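You operate a simulated robot arm through the tools that you are given. There is no shell and no other tool.

You run a simulated robot arm. Do the job below in one go: nothing can be reset, and whatever is moved stays where it is left.

Task
Put things in order on the counter top. At the end: the green brush stands where the green new sandbag stood; the grey strip is in the silver steel bowl; the green new sandbag from the counter top stands where the clear pot stood; the clear pot from the counter top is on the blue flat tray; the blue brush from the counter top stands where the green brush stood; whatever was shut is shut again. Leave all else as you found it, and nothing knocked over. Set down upright: clear pot.

It is judged by the outcome, as a careful person would: the job done as asked, and still so three seconds after it is handed in. It fails if anything else is knocked over, pushed out of place, dropped, spilled or broken.

Robot
A 7-joint arm with a two-finger parallel gripper, fixed in place. Base frame: the origin is at the foot of the arm, x ahead of it, y to its left, z up; the work surface is at about z = 0. Readings come in m, rad, newtons and seconds.
With the tool pointing down near the work surface it reaches from about 0.22 to 0.58 m from the base axis. Its first joint turns from -1.152 to 1.152 rad. Payload 2.5 kg.
The tool frame sits at the grasp point between the pads (the TCP): z along the fingers, y along the line on which they close. The tips reach 0.023 m beyond it. Largest opening 0.094 m; finger width 0.038, thickness 0.01; the body of the gripper, 0.054 by 0.096 m, starts 0.039 m behind the TCP.
Orientation is told as [roll, pitch, yaw] about the base's x, y, z axes, in that order, counted from this pose: with the fingers straight down and closing along the base's y, the tool's x points along the base's -x, its y along +y and its z along -z.

Tools
- The arm moves only by the tool send_rows. Its argument "series" is one flat list of numbers, 7 for each row, row after row: the finger opening in mm, from 0 to 94, then the shift along the base's x, y, z in mm, then the turn, a rotation vector about the base's x, y, z in rad. In form: [fingers, tx, ty, tz, ax, ay, az, fingers, tx, ty, tz, ax, ay, az, ...]. A call has 1 to 20 rows; each row shifts and turns the commanded pose from where the row before left it. A row lasts 0.2 s, in which the tool goes at most 0.05 m and 0.15 rad; a call with a longer step from one row to the next is refused whole, and so is a gripper value outside its range. A pose out of reach is approached as far as the arm can. The call stops where the force on the tool passes 40 N (or 10 N more than at its start, if that is more) or the arm is blocked; 0.2 s more then pass. The fingers move at their own pace (about 0.108 m/s each) and stop on an object; they squeeze with about 31 N. The grip force told is the motor's: it shows also when the fingers shut on nothing. Time passes only in rows, and 0.2 s behind the last, so rows that do not move let the fingers close. It gives the time, the measured TCP pose, the force on the tool (base axes), the opening and the grip force at its end, in the units of the frame above (readings bear some noise), with the torque about the TCP (base axes, N m) and any sound that the robot's microphone picked up.
- Cameras (640 x 400 px; columns grow to the right, rows downward): "scene" is fixed at [0.1375, -0.4287, 0.5295]; the picture's right is [0.51, -0.86, 0.00], its down [-0.56, -0.33, -0.76] and it looks along [0.65, 0.39, -0.65] (base axes); focal length 240 px, centre (320, 200). "wrist" rides on the gripper at [0.086, 0.016, -0.075] in the tool frame; the picture's right is [-0.18, 0.98, 0.00], its down [-0.58, -0.11, -0.81] and it looks along [-0.79, -0.15, 0.59] (tool axes); focal length 243 px, centre (320, 200). There is no depth. A picture from a camera that has moved, and an enlarged one, comes with that camera's place and axes in the base frame and with its lens. The place of the scene camera against the robot may be out by one fixed shift of up to 0.012 m in any direction.
- capture(camera): a new picture of that camera. No time passes.
- zoom(camera, box): a new picture of the part [left, top, right, bottom] of that camera's present view, enlarged. No time passes.
- finish_job(): hands the job in; it is judged then, once.

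Places have to be worked out from the pictures, the camera data and where the tool is seen. Open the gripper and draw the arm clear of the work before you hand the job in, unless the task says otherwise.

The tools are called after "Request:" as name(argument=value, ...) on one line, values as JSON. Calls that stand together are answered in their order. send_rows: Moves the arm, as the interface text tells. Its arguments: {"type":"object","properties":{"series":{"type":"array","items":{"type":"number"}}},"required":["series"]} The other tools are called the same way: capture (camera) takes a picture; zoom (camera, box) takes an enlarged picture of a part of a camera's view; finish_job () hands the job in.

At the start:

```text
clock: 0.0
eef_pos: [0.3976, 0.0302, 0.3166]
ee_rot: [-0.001, -0.001, 0.001]
ft_force: [0.1, -0.4, -0.2]
moment: [0.03, 0.0, 0.01]
grip_width: 0.0942
gripper_force: 0.0
```

scene: 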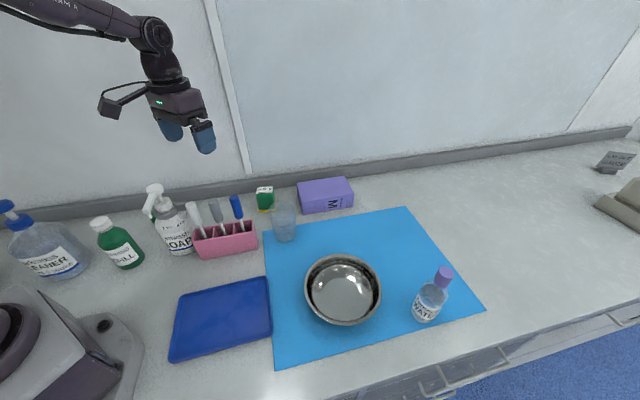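
wrist: 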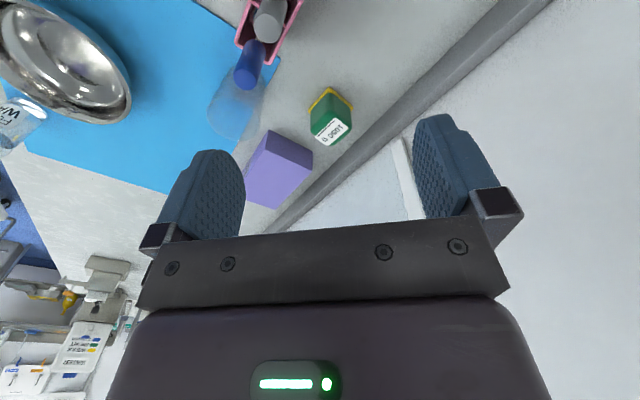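

I start by looking closely at the scene to identify the brushes, the sandbag, the pot, the strip and the tray.

Request:
zoom(camera="scene", box=[140, 160, 300, 260])

Request:
zoom(camera="scene", box=[240, 160, 400, 260])

Request:
zoom(camera="scene", box=[0, 160, 240, 310])

Request:
zoom(camera="scene", box=[280, 230, 520, 380])

Request:
zoom(camera="wrist", box=[160, 0, 400, 150])

```text
4.00 times, centred on (220, 210) of scene
camera zoom: at [0.1375, -0.4287, 0.5295], right [0.51, -0.86, 0.0], down [-0.56, -0.33, -0.76], along [0.65, 0.39, -0.65], focal length 958 px, centre (720, 160)
```

zoom: 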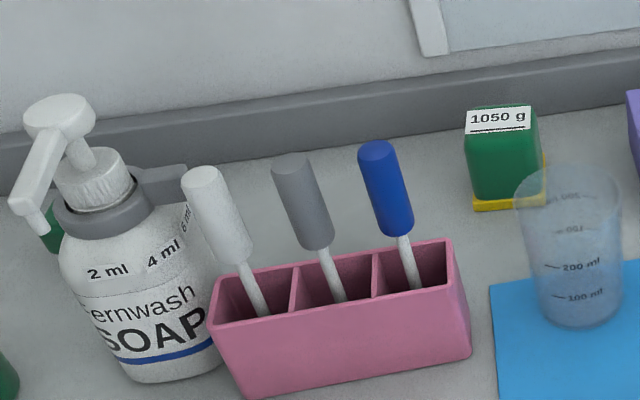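

```text
4.00 times, centred on (320, 210) of scene
camera zoom: at [0.1375, -0.4287, 0.5295], right [0.51, -0.86, 0.0], down [-0.56, -0.33, -0.76], along [0.65, 0.39, -0.65], focal length 958 px, centre (320, 160)
```

zoom: 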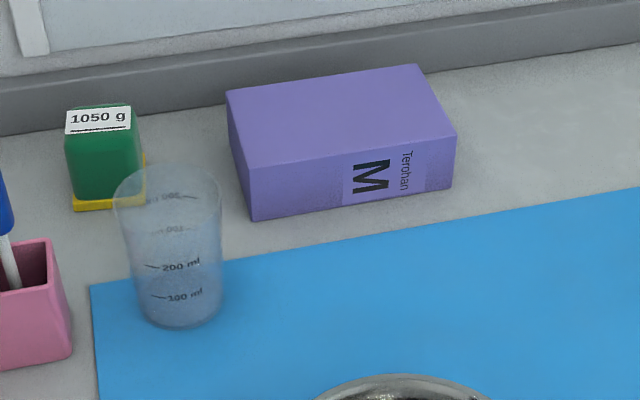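

```text
2.67 times, centred on (120, 235) of scene
camera zoom: at [0.1375, -0.4287, 0.5295], right [0.51, -0.86, 0.0], down [-0.56, -0.33, -0.76], along [0.65, 0.39, -0.65], focal length 639 px, centre (853, 107)
```

zoom: 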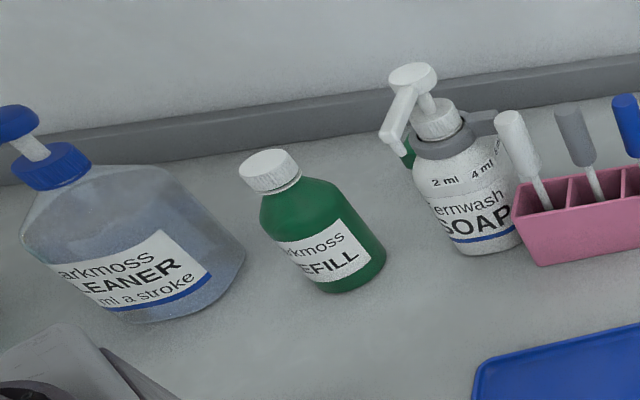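

```text
2.67 times, centred on (400, 305) of scene
camera zoom: at [0.1375, -0.4287, 0.5295], right [0.51, -0.86, 0.0], down [-0.56, -0.33, -0.76], along [0.65, 0.39, -0.65], focal length 639 px, centre (107, -80)
```

zoom: 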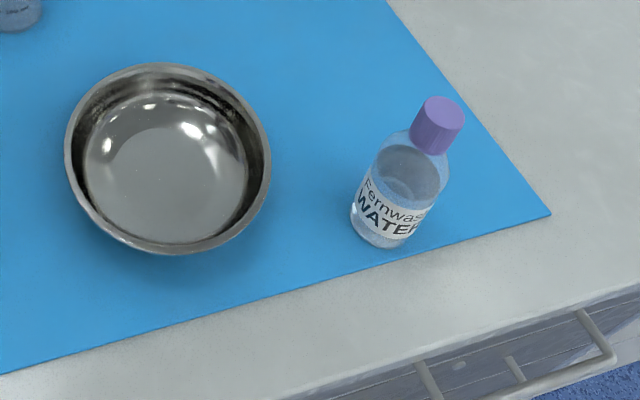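

```text
2.67 times, centred on (280, 75) of wrist
camera zoom: at [0.3102, 0.0449, 0.3906], right [0.18, 0.98, 0.0], down [0.58, -0.11, 0.81], along [0.79, -0.15, -0.59], focal length 647 px, centre (427, 533)
```

zoom: 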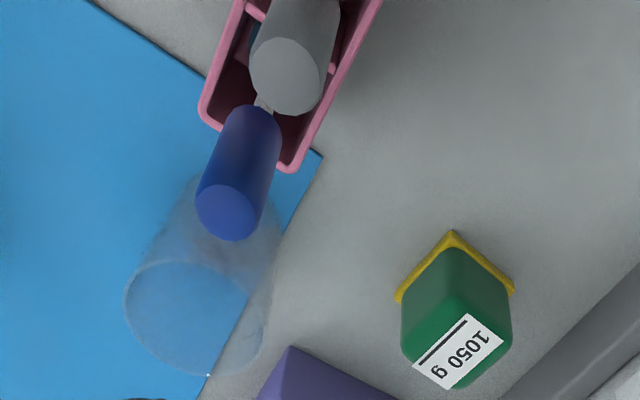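

The brushes in the pink rack look white, grey and blue, and something green hides behind the soap. I zoom in on more of the scene to find the green brush and the grey strip.

Request:
zoom(camera="scene", box=[130, 175, 210, 225])

Request:
zoom(camera="scene", box=[560, 130, 640, 230])

Request:
zoom(camera="scene", box=[400, 300, 640, 400])

Request:
zoom(camera="scene", box=[0, 250, 240, 400])

Request:
zoom(camera="wrist", box=[0, 200, 160, 400])

Request:
zoom(camera="wrist", box=[0, 0, 160, 160])

```text
8.00 times, centred on (170, 200) of scene
camera zoom: at [0.1375, -0.4287, 0.5295], right [0.51, -0.86, 0.0], down [-0.56, -0.33, -0.76], along [0.65, 0.39, -0.65], focal length 1917 px, centre (1520, 200)
```

zoom: 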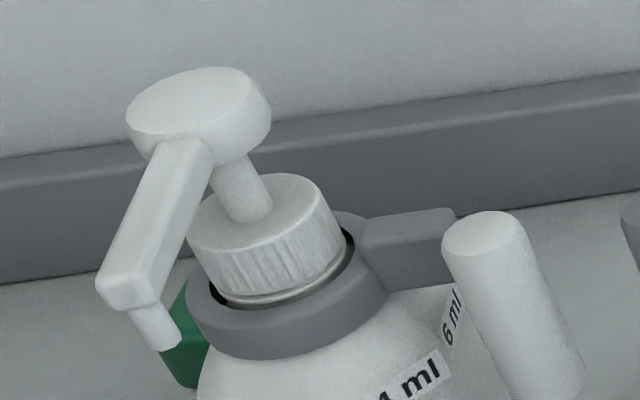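

```text
4.00 times, centred on (600, 180) of scene
camera zoom: at [0.1375, -0.4287, 0.5295], right [0.51, -0.86, 0.0], down [-0.56, -0.33, -0.76], along [0.65, 0.39, -0.65], focal length 958 px, centre (-800, 280)
```

zoom: 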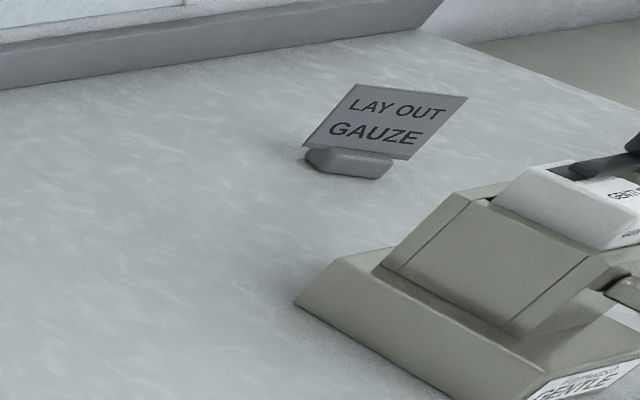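

```text
2.67 times, centred on (520, 350) of scene
camera zoom: at [0.1375, -0.4287, 0.5295], right [0.51, -0.86, 0.0], down [-0.56, -0.33, -0.76], along [0.65, 0.39, -0.65], focal length 639 px, centre (-213, -200)
```

zoom: 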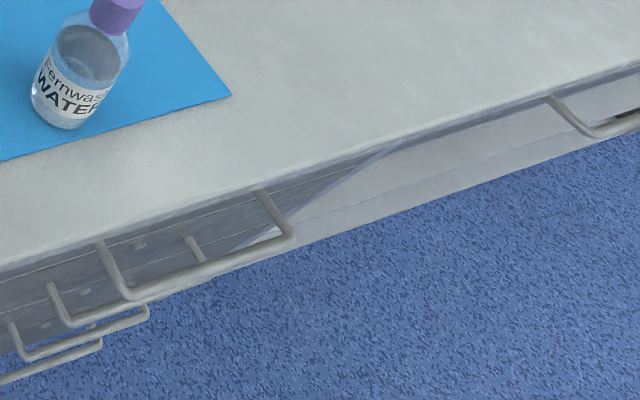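

```text
2.67 times, centred on (120, 325) of scene
camera zoom: at [0.1375, -0.4287, 0.5295], right [0.51, -0.86, 0.0], down [-0.56, -0.33, -0.76], along [0.65, 0.39, -0.65], focal length 639 px, centre (853, -133)
```

zoom: 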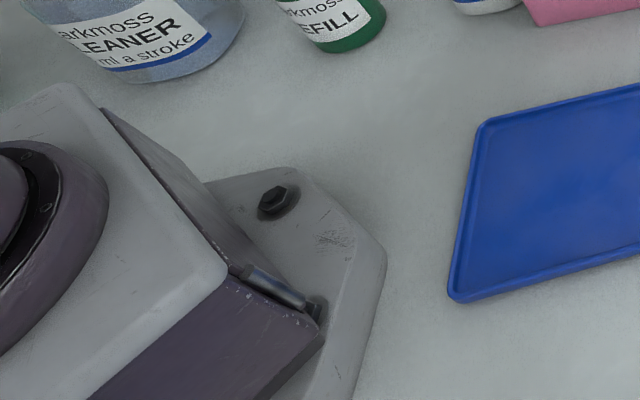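

```text
2.00 times, centred on (80, 300) of wrist
camera zoom: at [0.3102, 0.0449, 0.3906], right [0.18, 0.98, 0.0], down [0.58, -0.11, 0.81], along [0.79, -0.15, -0.59], focal length 485 px, centre (800, 0)
```

zoom: 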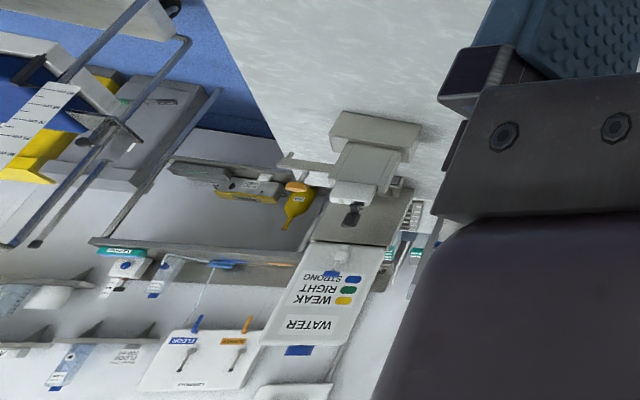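

```text
2.50 times, centred on (80, 80) of wrist
camera zoom: at [0.3102, 0.0449, 0.3906], right [0.18, 0.98, 0.0], down [0.58, -0.11, 0.81], along [0.79, -0.15, -0.59], focal length 606 px, centre (920, 500)
```

zoom: 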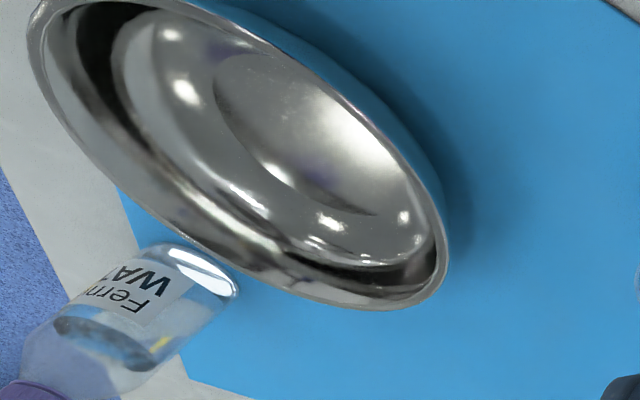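

The green brush and the grey strip aren't yet clearly visible, though something green is behind the soap. I raise the tool a bit and turn it left so the wrist camera can see behind the soap and the rack.

Request:
send_rows(series=[94, -10, 0, 10, 0, 0, 0.13, 94, -10, 0, 10, 0, 0, 0.13, 94, -10, 0, 10, 0, 0, 0.13, 94, -10, 0, 10, 0, 0, 0.13, 94, 0, 0, 10, 0, 0, 0.13, 94, 0, 0, 10, 0, 0, 0.13])

Request:
capture(camera="wrist")

Request:
capture(camera="scene")

```text
clock: 1.4
eef_pos: [0.3576, 0.031, 0.3755]
ee_rot: [0.0, 0.001, 0.782]
ft_force: [0.1, -0.3, 0.4]
moment: [0.02, 0.03, -0.03]
grip_width: 0.0941
gripper_force: 0.1
```

```text
taken
camera wrist: at [0.2844, -0.0198, 0.4506], right [-0.56, 0.83, 0.0], down [0.49, 0.33, 0.81], along [0.67, 0.45, -0.59], focal length 243 px, centre (320, 200)
```

wrist: 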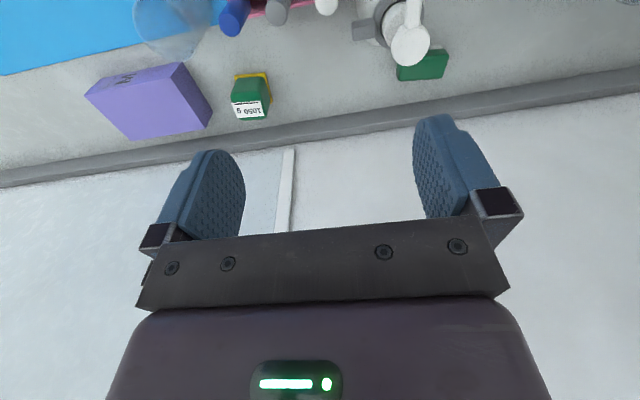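

```text
taken
```

scene: 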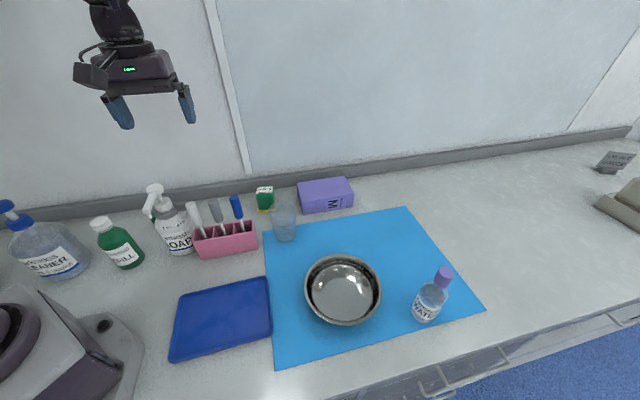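

A second green object sits behind the soap. I zoom in on it.

Request:
zoom(camera="wrist", box=[320, 0, 480, 100])

Request:
zoom(camera="wrist", box=[160, 0, 320, 130])

Request:
zoom(camera="wrist", box=[0, 0, 160, 200])

```text
4.00 times, centred on (400, 50) of wrist
camera zoom: at [0.2844, -0.0198, 0.4506], right [-0.56, 0.83, 0.0], down [0.49, 0.33, 0.81], along [0.67, 0.45, -0.59], focal length 970 px, centre (0, 800)
```

zoom: 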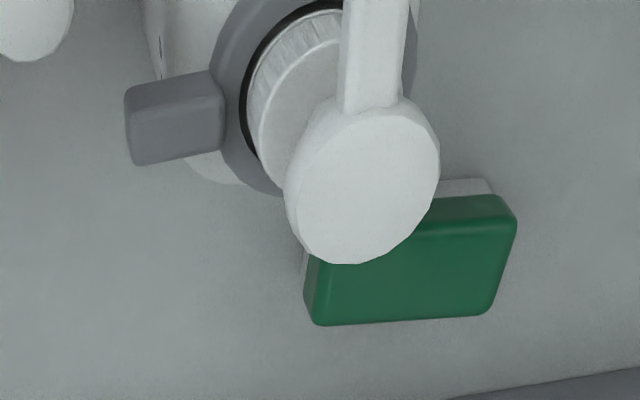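

```text
3.08 times, centred on (240, 65) of wrist
camera zoom: at [0.2844, -0.0198, 0.4506], right [-0.56, 0.83, 0.0], down [0.49, 0.33, 0.81], along [0.67, 0.45, -0.59], focal length 746 px, centre (566, 615)
```

zoom: 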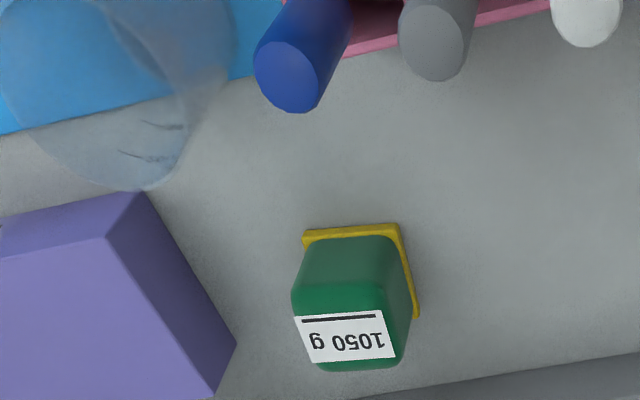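

```text
2.00 times, centred on (80, 100) of wrist
camera zoom: at [0.2844, -0.0198, 0.4506], right [-0.56, 0.83, 0.0], down [0.49, 0.33, 0.81], along [0.67, 0.45, -0.59], focal length 485 px, centre (800, 400)
```

zoom: 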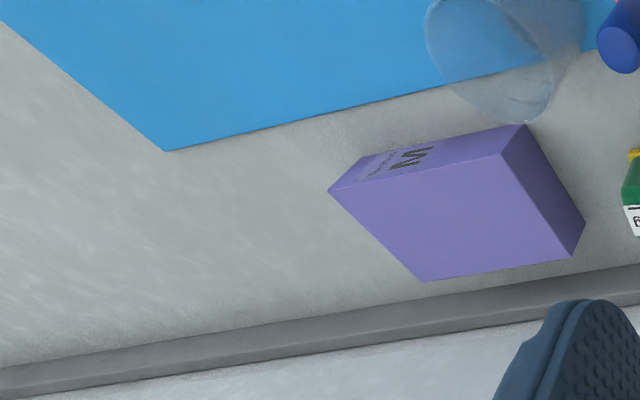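

The object behind the soap looks like a scrub brush: a green block on pale bristles. I look further left for other hidden things, behind the refill and cleaner bottles.

Request:
send_rows(series=[94, -20, 26, 12, 0, 0, 0.1, 94, -20, 26, 12, 0, 0, 0.1, 94, -20, 26, 12, 0, 0, 0.1, 94, -20, 26, 12, 0, 0, 0.1, 94, -20, 26, 12, 0, 0, 0.1])

Request:
capture(camera="wrist")

```text
clock: 2.6
eef_pos: [0.2578, 0.1573, 0.4324]
ee_rot: [0.004, 0.002, 1.264]
ft_force: [-0.3, -0.8, 0.4]
moment: [0.0, 0.0, 0.02]
grip_width: 0.0941
gripper_force: 0.1
```

```text
taken
camera wrist: at [0.2164, 0.0782, 0.5073], right [-0.88, 0.47, 0.0], down [0.28, 0.52, 0.8], along [0.38, 0.71, -0.6], focal length 243 px, centre (320, 200)
```

wrist: 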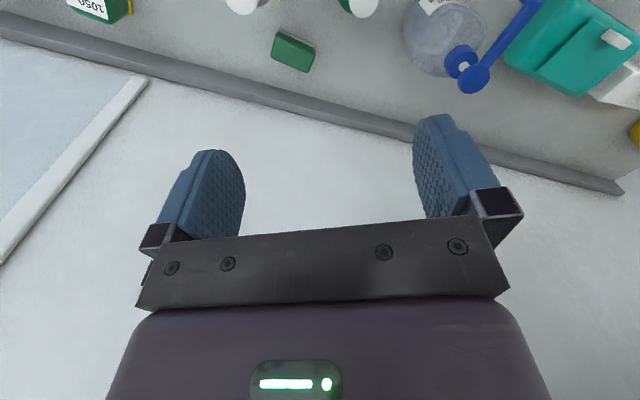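

Request:
zoom(camera="wrist", box=[220, 0, 380, 100])

Request:
zoom(camera="wrist", box=[400, 0, 640, 150])

```text
4.00 times, centred on (300, 50) of wrist
camera zoom: at [0.2164, 0.0782, 0.5073], right [-0.88, 0.47, 0.0], down [0.28, 0.52, 0.8], along [0.38, 0.71, -0.6], focal length 970 px, centre (400, 800)
```

zoom: 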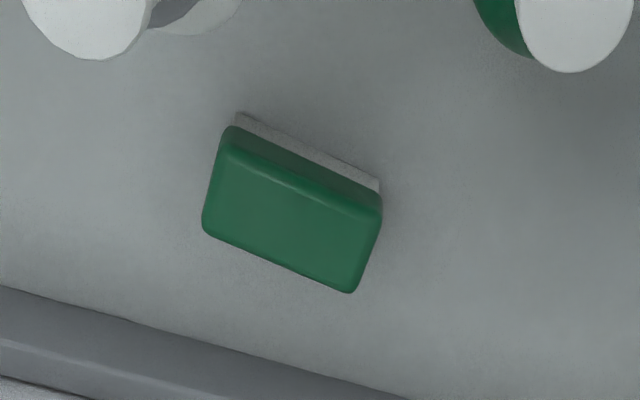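

```text
2.67 times, centred on (520, 75) of wrist
camera zoom: at [0.2164, 0.0782, 0.5073], right [-0.88, 0.47, 0.0], down [0.28, 0.52, 0.8], along [0.38, 0.71, -0.6], focal length 647 px, centre (-213, 533)
```

zoom: 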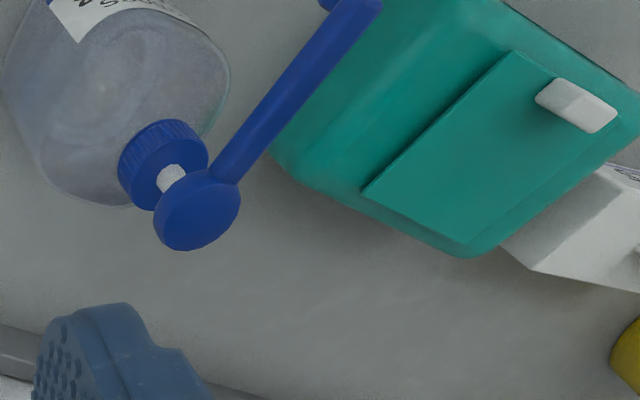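

The green brush is a block brush near (0.35, 0.225). I look further left for the blue brush and the grey strip.

Request:
send_rows(series=[94, -5, 0, 0, 0, 0, 0.13, 94, -5, 0, 0, 0, 0, 0.13, 94, -5, 0, 0, 0, 0, 0.13, 94, -5, 0, 0, 0, 0, 0.13])

Request:
capture(camera="wrist")

```text
clock: 3.6
eef_pos: [0.2453, 0.1507, 0.4323]
ee_rot: [0.016, -0.006, 1.758]
ft_force: [0.7, 0.6, -0.1]
moment: [-0.04, -0.01, 0.03]
grip_width: 0.0944
gripper_force: 0.0
```

```text
taken
camera wrist: at [0.246, 0.061, 0.5065], right [-1.0, 0.0, 0.02], down [0.01, 0.59, 0.81], along [-0.01, 0.81, -0.59], focal length 243 px, centre (320, 200)
```

wrist: 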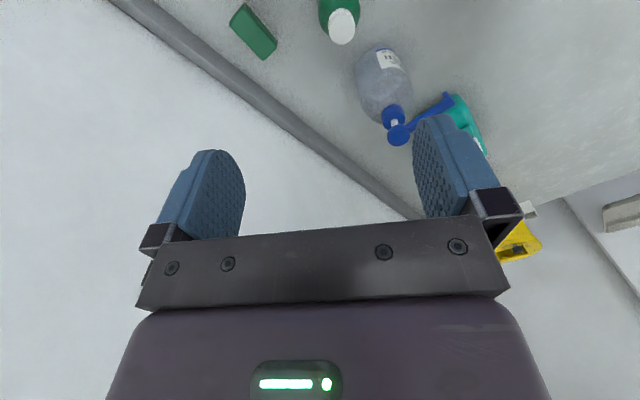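

No blue block brush on the left either. I swing back and look down on the rack and toward the right side of the counter.

Request:
send_rows(series=[94, 10, -12, 0, 0, 0, -0.135, 94, 10, -12, 0, 0, 0, -0.135, 94, 10, -12, 0, 0, 0, -0.135, 94, 10, -12, 0, 0, 0, -0.135, 94, 10, -12, 0, 0, 0, -0.135, 94, 10, -12, 0, 0, 0, -0.135, 94, 10, -12, 0, 0, 0, -0.135, 94, 10, -12, 0, 0, 0, -0.135, 94, 10, -12, 0, 0, 0, -0.135, 94, 10, -12, 0, 0, 0, -0.135, 94, 10, -12, 0, 0, 0, -0.135, 94, 10, -12, 0, 0, 0, -0.135, 94, 10, -12, 0, 0, 0, -0.135])

Request:
capture(camera="wrist")

```text
clock: 6.4
eef_pos: [0.3682, 0.0034, 0.4347]
ee_rot: [0.0, 0.0, 0.042]
ft_force: [-0.8, 0.4, -0.3]
moment: [0.0, 0.01, -0.03]
grip_width: 0.0938
gripper_force: 0.0
```

```text
taken
camera wrist: at [0.2804, 0.0147, 0.5089], right [0.14, 0.99, 0.0], down [0.59, -0.08, 0.81], along [0.8, -0.11, -0.59], focal length 243 px, centre (320, 200)
```

wrist: 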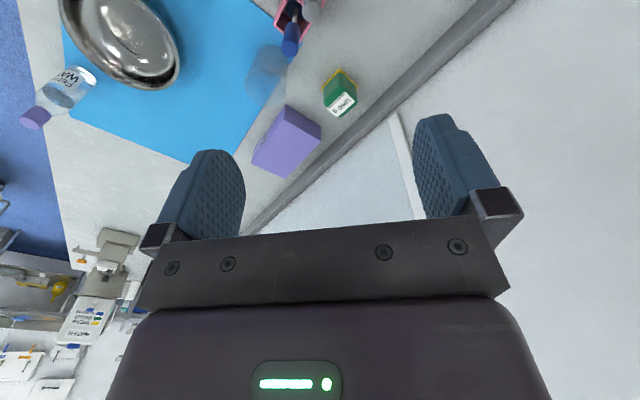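

Nothing new behind the purple box. Now I turn to the right to look at the front side of the counter and the drawers.

Request:
send_rows(series=[94, -10, -12, 0, 0, 0, -0.135, 94, -10, -12, 0, 0, 0, -0.135, 94, -10, -12, 0, 0, 0, -0.135, 94, -10, -12, 0, 0, 0, -0.135, 94, -10, -12, 0, 0, 0, -0.135, 94, -10, -12, 0, 0, 0, -0.135, 94, 0, -12, 0, 0, 0, -0.135, 94, 0, -12, 0, 0, 0, -0.135])

Request:
capture(camera="wrist")

Request:
capture(camera="scene")

```text
clock: 8.2
eef_pos: [0.3086, -0.0926, 0.4381]
ee_rot: [0.001, 0.0, -1.035]
ft_force: [0.0, -0.4, -0.5]
moment: [0.02, -0.03, -0.01]
grip_width: 0.0943
gripper_force: 0.0
```

```text
taken
camera wrist: at [0.2784, -0.0115, 0.5121], right [0.94, 0.34, 0.0], down [0.2, -0.56, 0.81], along [0.28, -0.76, -0.59], focal length 243 px, centre (320, 200)
```

wrist: 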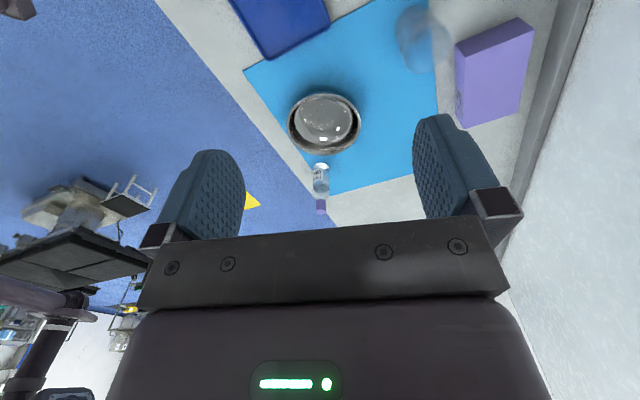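

```text
taken
```

scene: 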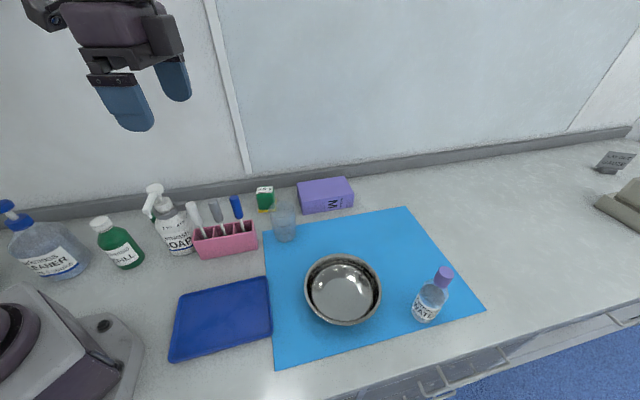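

No blue block brush is visible on the counter, so the rack tools need a close look. I lower the wrist camera in front of the rack.

Request:
send_rows(series=[94, 0, 1, -10, 0, 0, 0.134, 94, 0, 1, -10, 0, 0, 0.134, 94, 0, 1, -10, 0, 0, 0.134, 94, 0, 1, -10, 0, 0, 0.134, 94, 0, 1, -10, 0, 0, 0.134, 94, 0, 1, -10, 0, 0, 0.134, 94, 0, 1, -10, 0, 0, 0.134, 94, 0, 1, -10, 0, 0, 0.134, 94, 0, 1, -10, 0, 0, 0.134, 94, 0, 1, -10, 0, 0, 0.134, 94, 0, 1, -10, 0, 0, 0.134, 94, 0, 1, -10, 0, 0, 0.134, 94, 0, 1, -10, 0, 0, 0.134, 94, 0, 1, -10, 0, 0, 0.134, 94, 0, 1, -10, 0, 0, 0.134])

Request:
capture(camera="wrist")

Request:
zoom(camera="wrist", box=[160, 0, 480, 200])

```text
clock: 11.4
eef_pos: [0.3073, -0.0778, 0.2868]
ee_rot: [-0.001, -0.001, 0.979]
ft_force: [0.4, -0.4, -0.3]
moment: [0.02, -0.01, 0.01]
grip_width: 0.0939
gripper_force: 0.1
```

```text
taken
camera wrist: at [0.2452, -0.1417, 0.3611], right [-0.71, 0.7, 0.0], down [0.41, 0.42, 0.81], along [0.56, 0.58, -0.59], focal length 243 px, centre (320, 200)
```

wrist: 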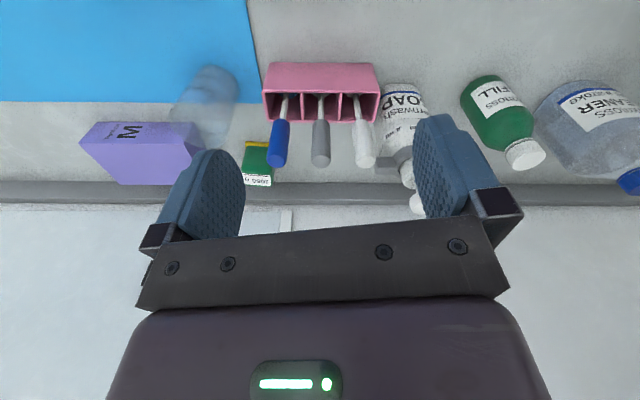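

```text
2.00 times, centred on (320, 100) of wrist
camera zoom: at [0.2452, -0.1417, 0.3611], right [-0.71, 0.7, 0.0], down [0.41, 0.42, 0.81], along [0.56, 0.58, -0.59], focal length 485 px, centre (320, 400)
```

zoom: 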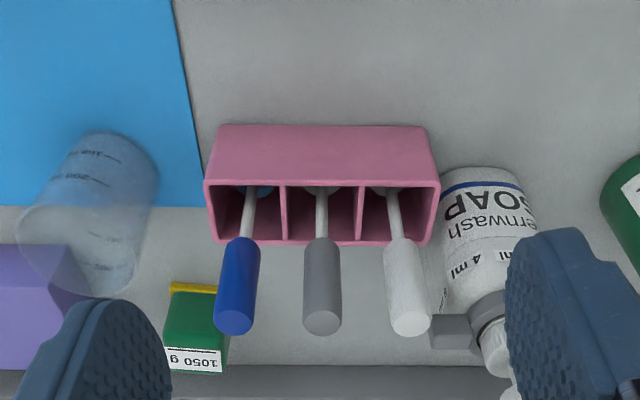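

Request:
zoom(camera="wrist", box=[255, 55, 385, 135])

Request:
zoom(camera="wrist", box=[80, 50, 280, 190])

```text
4.92 times, centred on (320, 95) of wrist
camera zoom: at [0.2452, -0.1417, 0.3611], right [-0.71, 0.7, 0.0], down [0.41, 0.42, 0.81], along [0.56, 0.58, -0.59], focal length 1194 px, centre (320, 717)
```

zoom: 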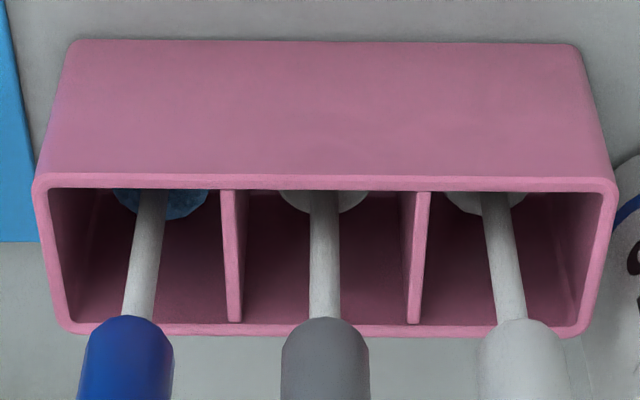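

```text
2.86 times, centred on (180, 120) of wrist
camera zoom: at [0.2452, -0.1417, 0.3611], right [-0.71, 0.7, 0.0], down [0.41, 0.42, 0.81], along [0.56, 0.58, -0.59], focal length 693 px, centre (720, 429)
```

zoom: 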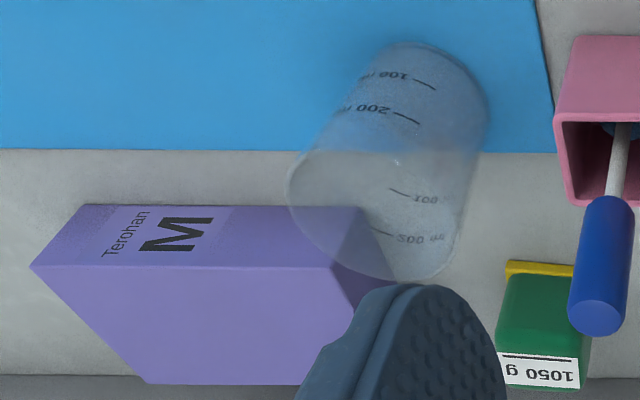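

The rack tools stand upright with round heads in the slots. I still need the grey strip and a possible second blue brush, so I scan the counter surface with zooms.

Request:
zoom(camera="scene", box=[60, 250, 220, 350])

Request:
zoom(camera="scene", box=[160, 260, 320, 360])

Request:
zoom(camera="scene", box=[380, 150, 540, 250])

Request:
zoom(camera="scene", box=[440, 220, 600, 320])

Request:
zoom(camera="scene", box=[180, 320, 420, 400])

Request:
zoom(camera="scene", box=[290, 240, 400, 335])

```text
4.00 times, centred on (140, 300) of scene
camera zoom: at [0.1375, -0.4287, 0.5295], right [0.51, -0.86, 0.0], down [-0.56, -0.33, -0.76], along [0.65, 0.39, -0.65], focal length 958 px, centre (1040, -200)
```

zoom: 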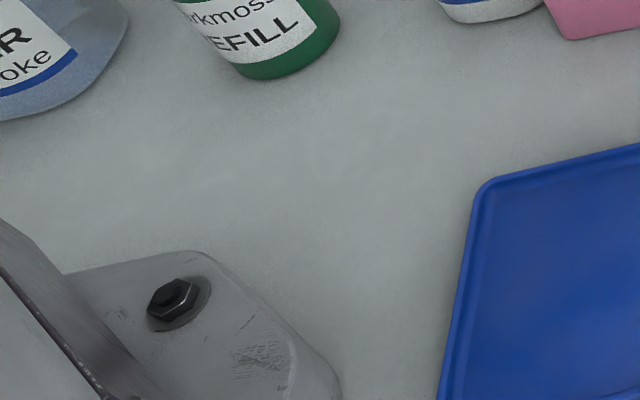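

```text
4.00 times, centred on (240, 310) of scene
camera zoom: at [0.1375, -0.4287, 0.5295], right [0.51, -0.86, 0.0], down [-0.56, -0.33, -0.76], along [0.65, 0.39, -0.65], focal length 958 px, centre (640, -240)
```

zoom: 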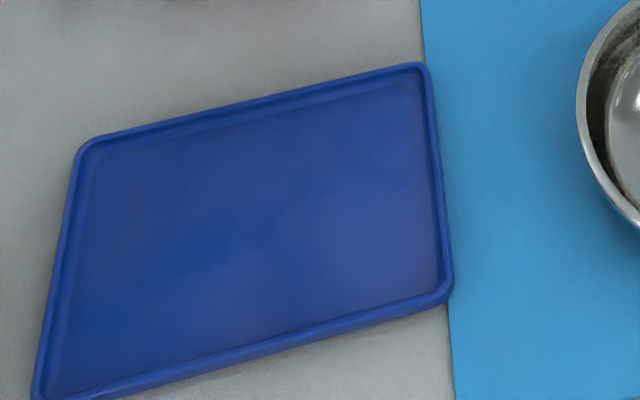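

```text
4.00 times, centred on (460, 200) of scene
camera zoom: at [0.1375, -0.4287, 0.5295], right [0.51, -0.86, 0.0], down [-0.56, -0.33, -0.76], along [0.65, 0.39, -0.65], focal length 958 px, centre (-240, 200)
```

zoom: 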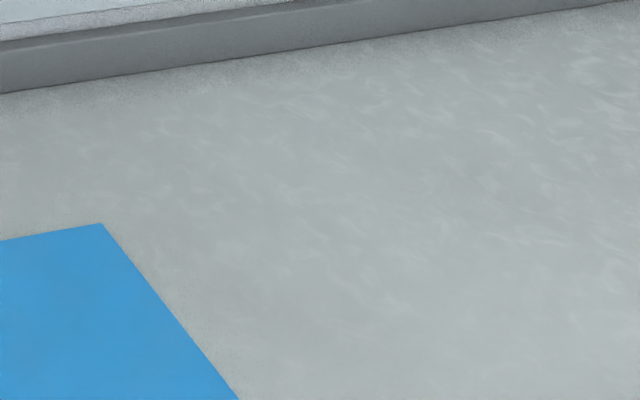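

```text
4.00 times, centred on (520, 270) of scene
camera zoom: at [0.1375, -0.4287, 0.5295], right [0.51, -0.86, 0.0], down [-0.56, -0.33, -0.76], along [0.65, 0.39, -0.65], focal length 958 px, centre (-480, -80)
```

zoom: 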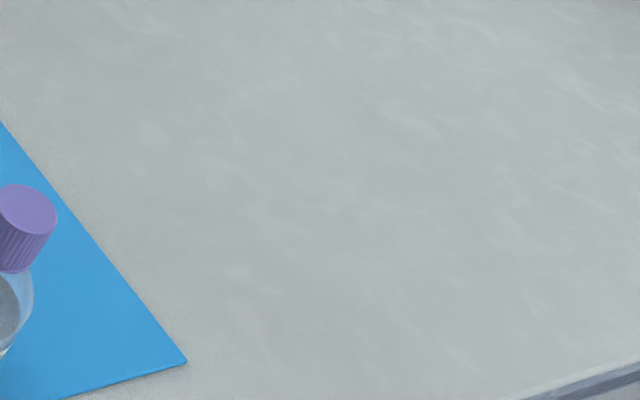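

```text
2.67 times, centred on (300, 360) of scene
camera zoom: at [0.1375, -0.4287, 0.5295], right [0.51, -0.86, 0.0], down [-0.56, -0.33, -0.76], along [0.65, 0.39, -0.65], focal length 639 px, centre (373, -227)
```

zoom: 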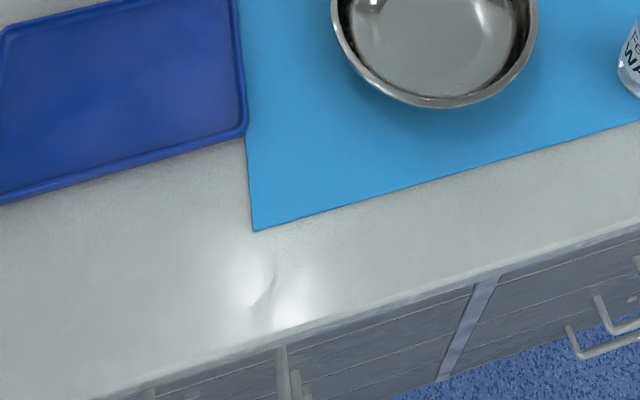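

```text
4.21 times, centred on (345, 288) of scene
camera zoom: at [0.1375, -0.4287, 0.5295], right [0.51, -0.86, 0.0], down [-0.56, -0.33, -0.76], along [0.65, 0.39, -0.65], focal length 1009 px, centre (215, -168)
```

zoom: 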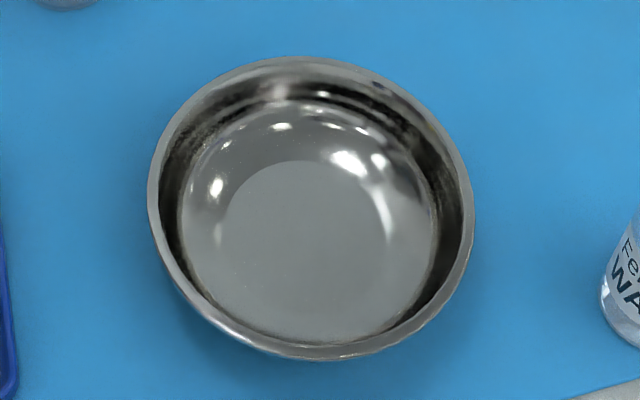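

No strip is visible on the bare counter, so I look straight down into the rack slots to see what the tools there are.

Request:
send_rows(series=[94, 16, 20, 12, -0.085, 0.085, 0, 94, 16, 20, 12, -0.085, 0.085, 0, 94, 16, 20, 12, -0.085, 0.085, 0, 94, 16, 20, 12, -0.085, 0.085, 0, 94, 16, 20, 12, -0.085, 0.085, 0])

Request:
capture(camera="wrist")

Request:
zoom(camera="wrist", box=[160, 0, 480, 200])

```text
clock: 12.6
eef_pos: [0.3884, 0.0228, 0.3457]
ee_rot: [0.128, 0.591, 1.016]
ft_force: [-0.4, 0.0, -0.2]
moment: [0.0, 0.0, 0.02]
grip_width: 0.0941
gripper_force: 0.1
```

```text
taken
camera wrist: at [0.3669, -0.001, 0.4573], right [-0.71, 0.7, 0.0], down [0.66, 0.67, 0.33], along [0.23, 0.24, -0.94], focal length 243 px, centre (320, 200)
```

wrist: 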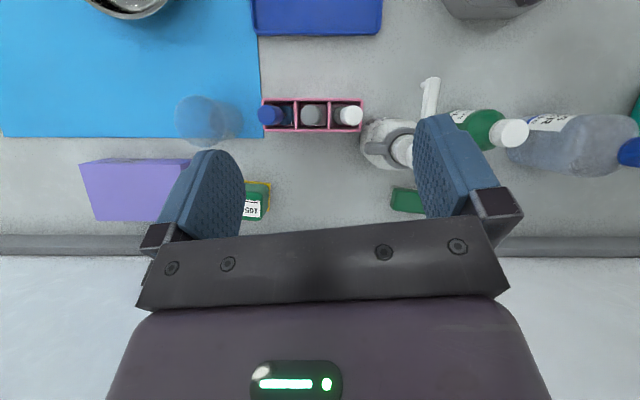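

```text
2.00 times, centred on (320, 100) of wrist
camera zoom: at [0.3669, -0.001, 0.4573], right [-0.71, 0.7, 0.0], down [0.66, 0.67, 0.33], along [0.23, 0.24, -0.94], focal length 485 px, centre (320, 400)
```

zoom: 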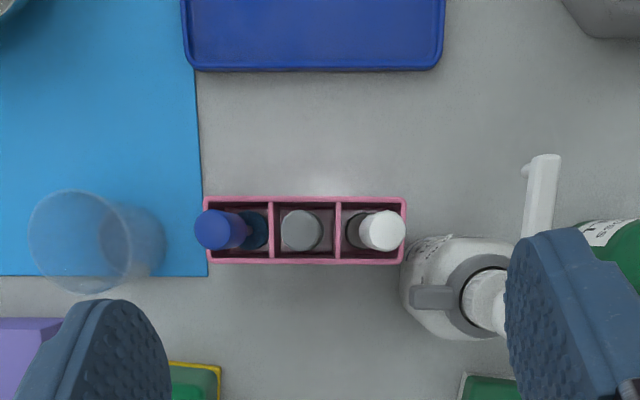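

Request:
zoom(camera="wrist", box=[252, 90, 372, 140])

Request:
zoom(camera="wrist", box=[340, 70, 500, 220])

Request:
zoom(camera="wrist", box=[70, 80, 270, 230])

```text
5.33 times, centred on (312, 115) of wrist
camera zoom: at [0.3669, -0.001, 0.4573], right [-0.71, 0.7, 0.0], down [0.66, 0.67, 0.33], along [0.23, 0.24, -0.94], focal length 1294 px, centre (363, 653)
```

zoom: 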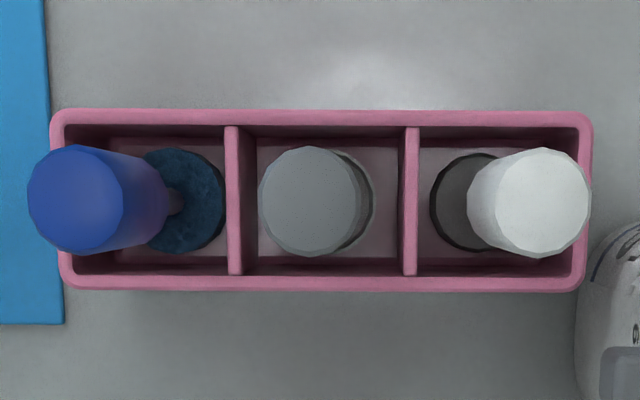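

```text
2.67 times, centred on (420, 145) of wrist
camera zoom: at [0.3669, -0.001, 0.4573], right [-0.71, 0.7, 0.0], down [0.66, 0.67, 0.33], along [0.23, 0.24, -0.94], focal length 647 px, centre (53, 347)
```

zoom: 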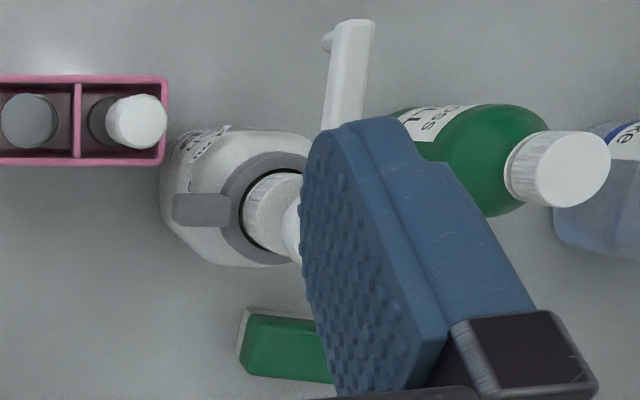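

```text
2.67 times, centred on (170, 155) of wrist
camera zoom: at [0.3669, -0.001, 0.4573], right [-0.71, 0.7, 0.0], down [0.66, 0.67, 0.33], along [0.23, 0.24, -0.94], focal length 647 px, centre (720, 320)
```

zoom: 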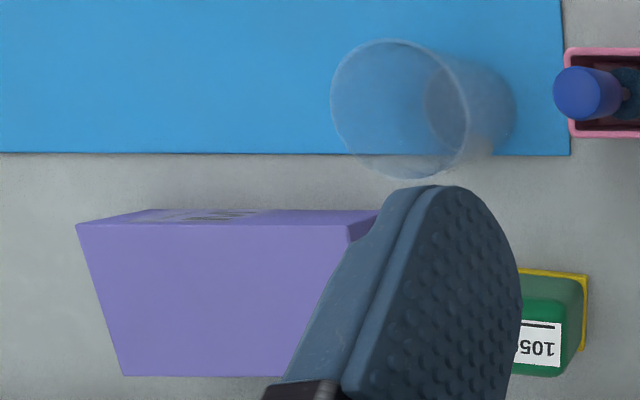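

The overhead view gives good positions, but there's still no strip. The zoom seems to render beyond the frame edge, so I use it to look at the counter front and the drawers below the frame.

Request:
zoom(camera="scene", box=[0, 396, 640, 400])

Request:
zoom(camera="scene", box=[200, 390, 520, 400])

Request:
zoom(camera="wrist", box=[0, 0, 640, 4])

```text
1.00 times, centred on (320, 398) of scene (not enlarged: the box is as wide or as high as the picture)
camera zoom: at [0.1374, -0.4287, 0.5295], right [0.51, -0.86, 0.0], down [-0.56, -0.33, -0.76], along [0.65, 0.39, -0.65], focal length 240 px, centre (320, 2)
```

zoom: 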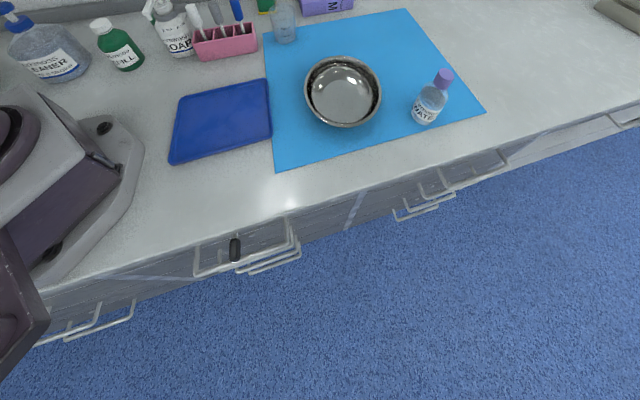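

```text
2.00 times, centred on (360, 395) of scene
camera zoom: at [0.1374, -0.4287, 0.5295], right [0.51, -0.86, 0.0], down [-0.56, -0.33, -0.76], along [0.65, 0.39, -0.65], focal length 479 px, centre (240, -190)
```

zoom: 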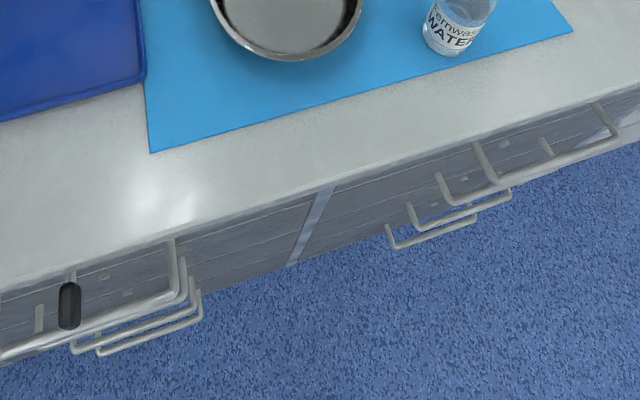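

```text
1.00 times, centred on (320, 2) of wrist (not enlarged: the box is as wide or as high as the picture)
camera zoom: at [0.3669, -0.001, 0.4573], right [-0.71, 0.7, 0.0], down [0.66, 0.67, 0.33], along [0.23, 0.24, -0.94], focal length 243 px, centre (320, 398)
```

zoom: 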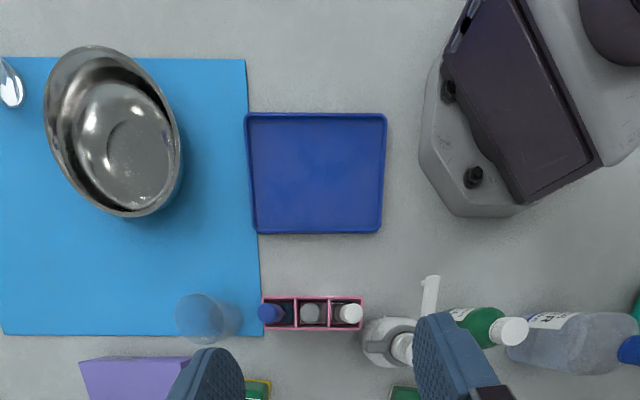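

The drawer right at the front has a black sleeve on its handle, so it may be the one meant to open. I take a closer look.

Request:
zoom(camera="scene", box=[180, 399, 340, 400])

Request:
zoom(camera="scene", box=[100, 399, 340, 400])

Request:
zoom(camera="scene", box=[0, 390, 320, 400])

```text
4.00 times, centred on (260, 400) of scene
camera zoom: at [0.1374, -0.4287, 0.5295], right [0.51, -0.86, 0.0], down [-0.56, -0.33, -0.76], along [0.65, 0.39, -0.65], focal length 958 px, centre (560, -598)
```

zoom: 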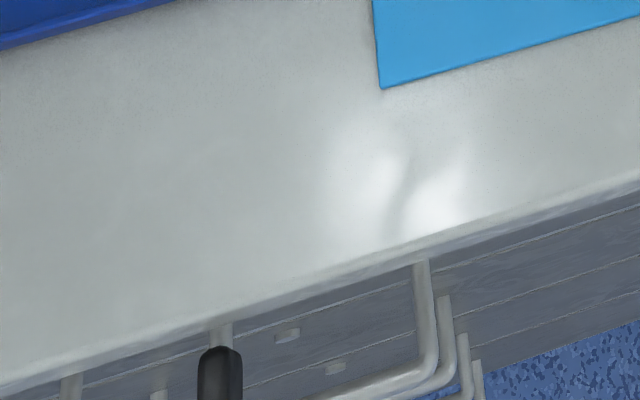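

```text
2.67 times, centred on (220, 400) of scene
camera zoom: at [0.1374, -0.4287, 0.5295], right [0.51, -0.86, 0.0], down [-0.56, -0.33, -0.76], along [0.65, 0.39, -0.65], focal length 639 px, centre (587, -332)
```

zoom: 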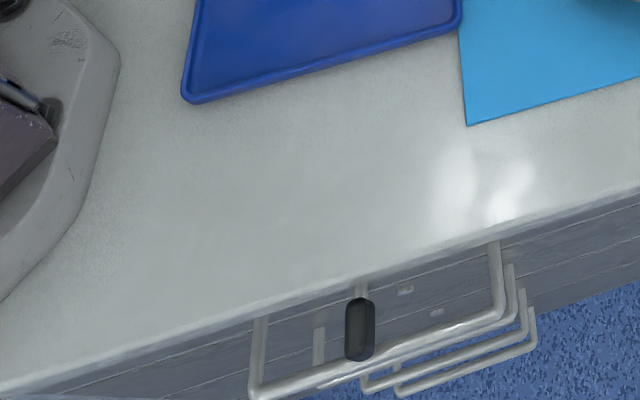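

```text
2.00 times, centred on (160, 395) of scene
camera zoom: at [0.1374, -0.4287, 0.5295], right [0.51, -0.86, 0.0], down [-0.56, -0.33, -0.76], along [0.65, 0.39, -0.65], focal length 479 px, centre (640, -190)
```

zoom: 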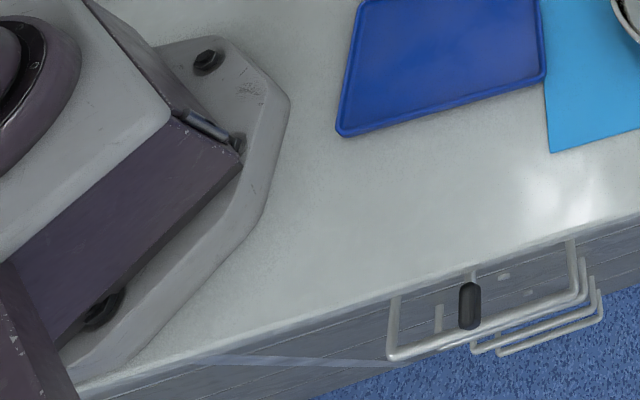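

The black knob sticks out from the drawer front just under the counter edge, near (0.09, -0.28). It is probably the pull of a working drawer, and the strip may be inside. I bring the wrist camera above it for a better look.

Request:
send_rows(series=[94, -22, -27, 0, 0, 0, 0, 94, -22, -27, 0, 0, 0, 0, 94, -22, -27, 0, 0, 0, 0, 94, -22, -27, 0, 0, 0, 0, 94, -22, -27, 0, 0, 0, 0, 94, -22, -27, 0, 0, 0, 0, 94, -22, -27, 0, 0, 0, 0, 94, -22, -27, 0, 0, 0, 0, 94, -22, -27, 0, 0, 0, 0, 94, -22, -27, 0, 0, 0, 0])

Request:
zoom(camera="wrist", box=[0, 0, 640, 4])

Request:
capture(camera="scene")

```text
clock: 14.8
eef_pos: [0.1671, -0.2455, 0.3431]
ee_rot: [0.131, 0.589, 1.018]
ft_force: [-0.7, 0.1, -0.8]
moment: [-0.04, -0.03, 0.05]
grip_width: 0.094
gripper_force: 0.1
```

```text
1.00 times, centred on (320, 2) of wrist (not enlarged: the box is as wide or as high as the picture)
camera zoom: at [0.145, -0.2687, 0.4551], right [-0.71, 0.7, 0.0], down [0.66, 0.67, 0.33], along [0.23, 0.24, -0.94], focal length 243 px, centre (320, 398)
```

zoom: 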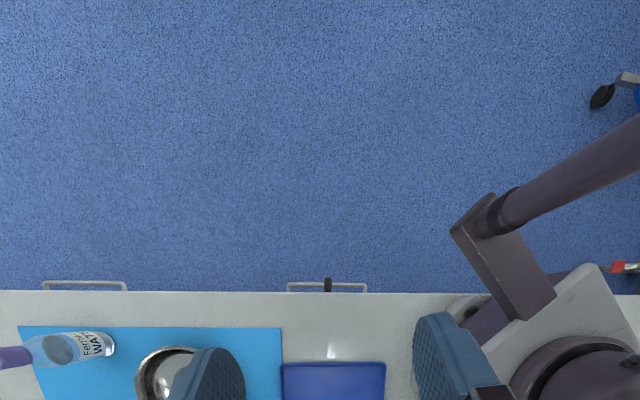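

```text
taken
```

scene: 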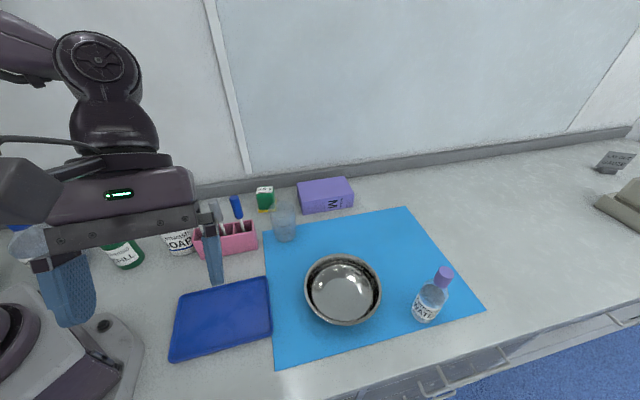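

Request:
zoom(camera="wrist", box=[270, 62, 380, 130])

Request:
zoom(camera="wrist", box=[306, 75, 350, 103])

```text
5.82 times, centred on (325, 96) of wrist
camera zoom: at [0.145, -0.2687, 0.4551], right [-0.71, 0.7, 0.0], down [0.66, 0.67, 0.33], along [0.23, 0.24, -0.94], focal length 1412 px, centre (291, 805)
```

zoom: 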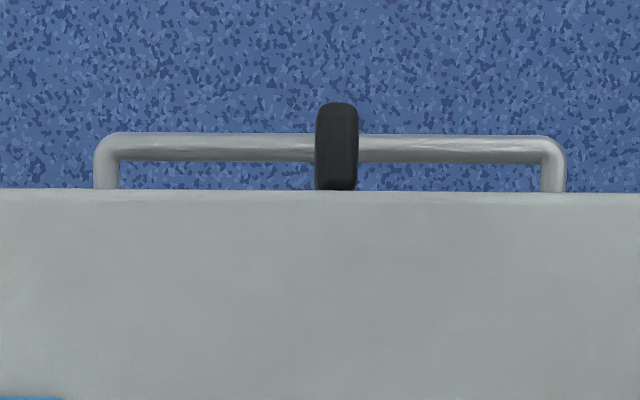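

```text
14.29 times, centred on (328, 89) of wrist
camera zoom: at [0.145, -0.2687, 0.4551], right [-0.71, 0.7, 0.0], down [0.66, 0.67, 0.33], along [0.23, 0.24, -0.94], focal length 3466 px, centre (206, 1786)
```

zoom: 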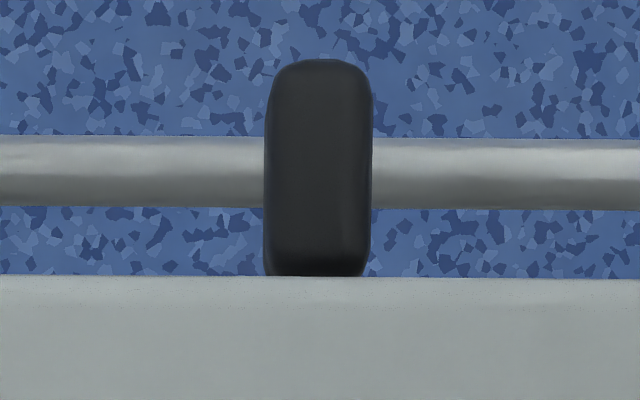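

The wrist view puts the knob at about (0.098, -0.292, -0.045) and the handle bar lower, at z about -0.10. I straighten the tool and test whether the arm reaches above the knob, staying high.

Request:
send_rows(series=[94, -10, -7, -20, 0.085, -0.085, 0, 94, -10, -7, -20, 0.085, -0.085, 0, 94, -10, -7, -20, 0.085, -0.085, 0, 94, -10, -7, -20, 0.085, -0.085, 0, 94, -10, -7, -20, 0.085, -0.085, 0, 94, -12, -9, -20, 0, 0, -0.1, 94, -12, -8, -20, 0, 0, -0.094])

Request:
capture(camera="scene")

Request:
zoom(camera="wrist", box=[0, 0, 640, 4])

```text
clock: 16.4
eef_pos: [0.0956, -0.2992, 0.2037]
ee_rot: [-0.001, 0.0, 0.781]
ft_force: [0.0, 0.0, 0.0]
moment: [0.02, -0.01, 0.0]
grip_width: 0.0938
gripper_force: 0.0
```

```text
taken
```

scene: 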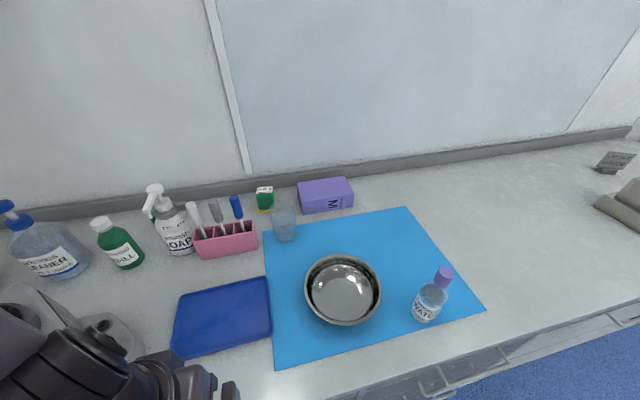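

```text
1.00 times, centred on (320, 2) of wrist (not enlarged: the box is as wide or as high as the picture)
camera zoom: at [0.0223, -0.3498, 0.2779], right [-0.56, 0.83, 0.0], down [0.49, 0.33, 0.81], along [0.67, 0.45, -0.59], focal length 243 px, centre (320, 398)
```

zoom: 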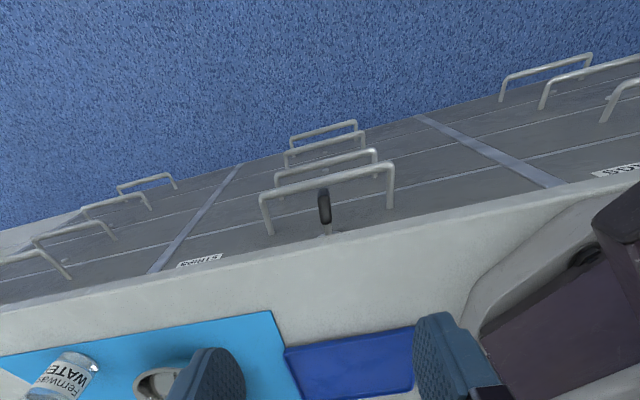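

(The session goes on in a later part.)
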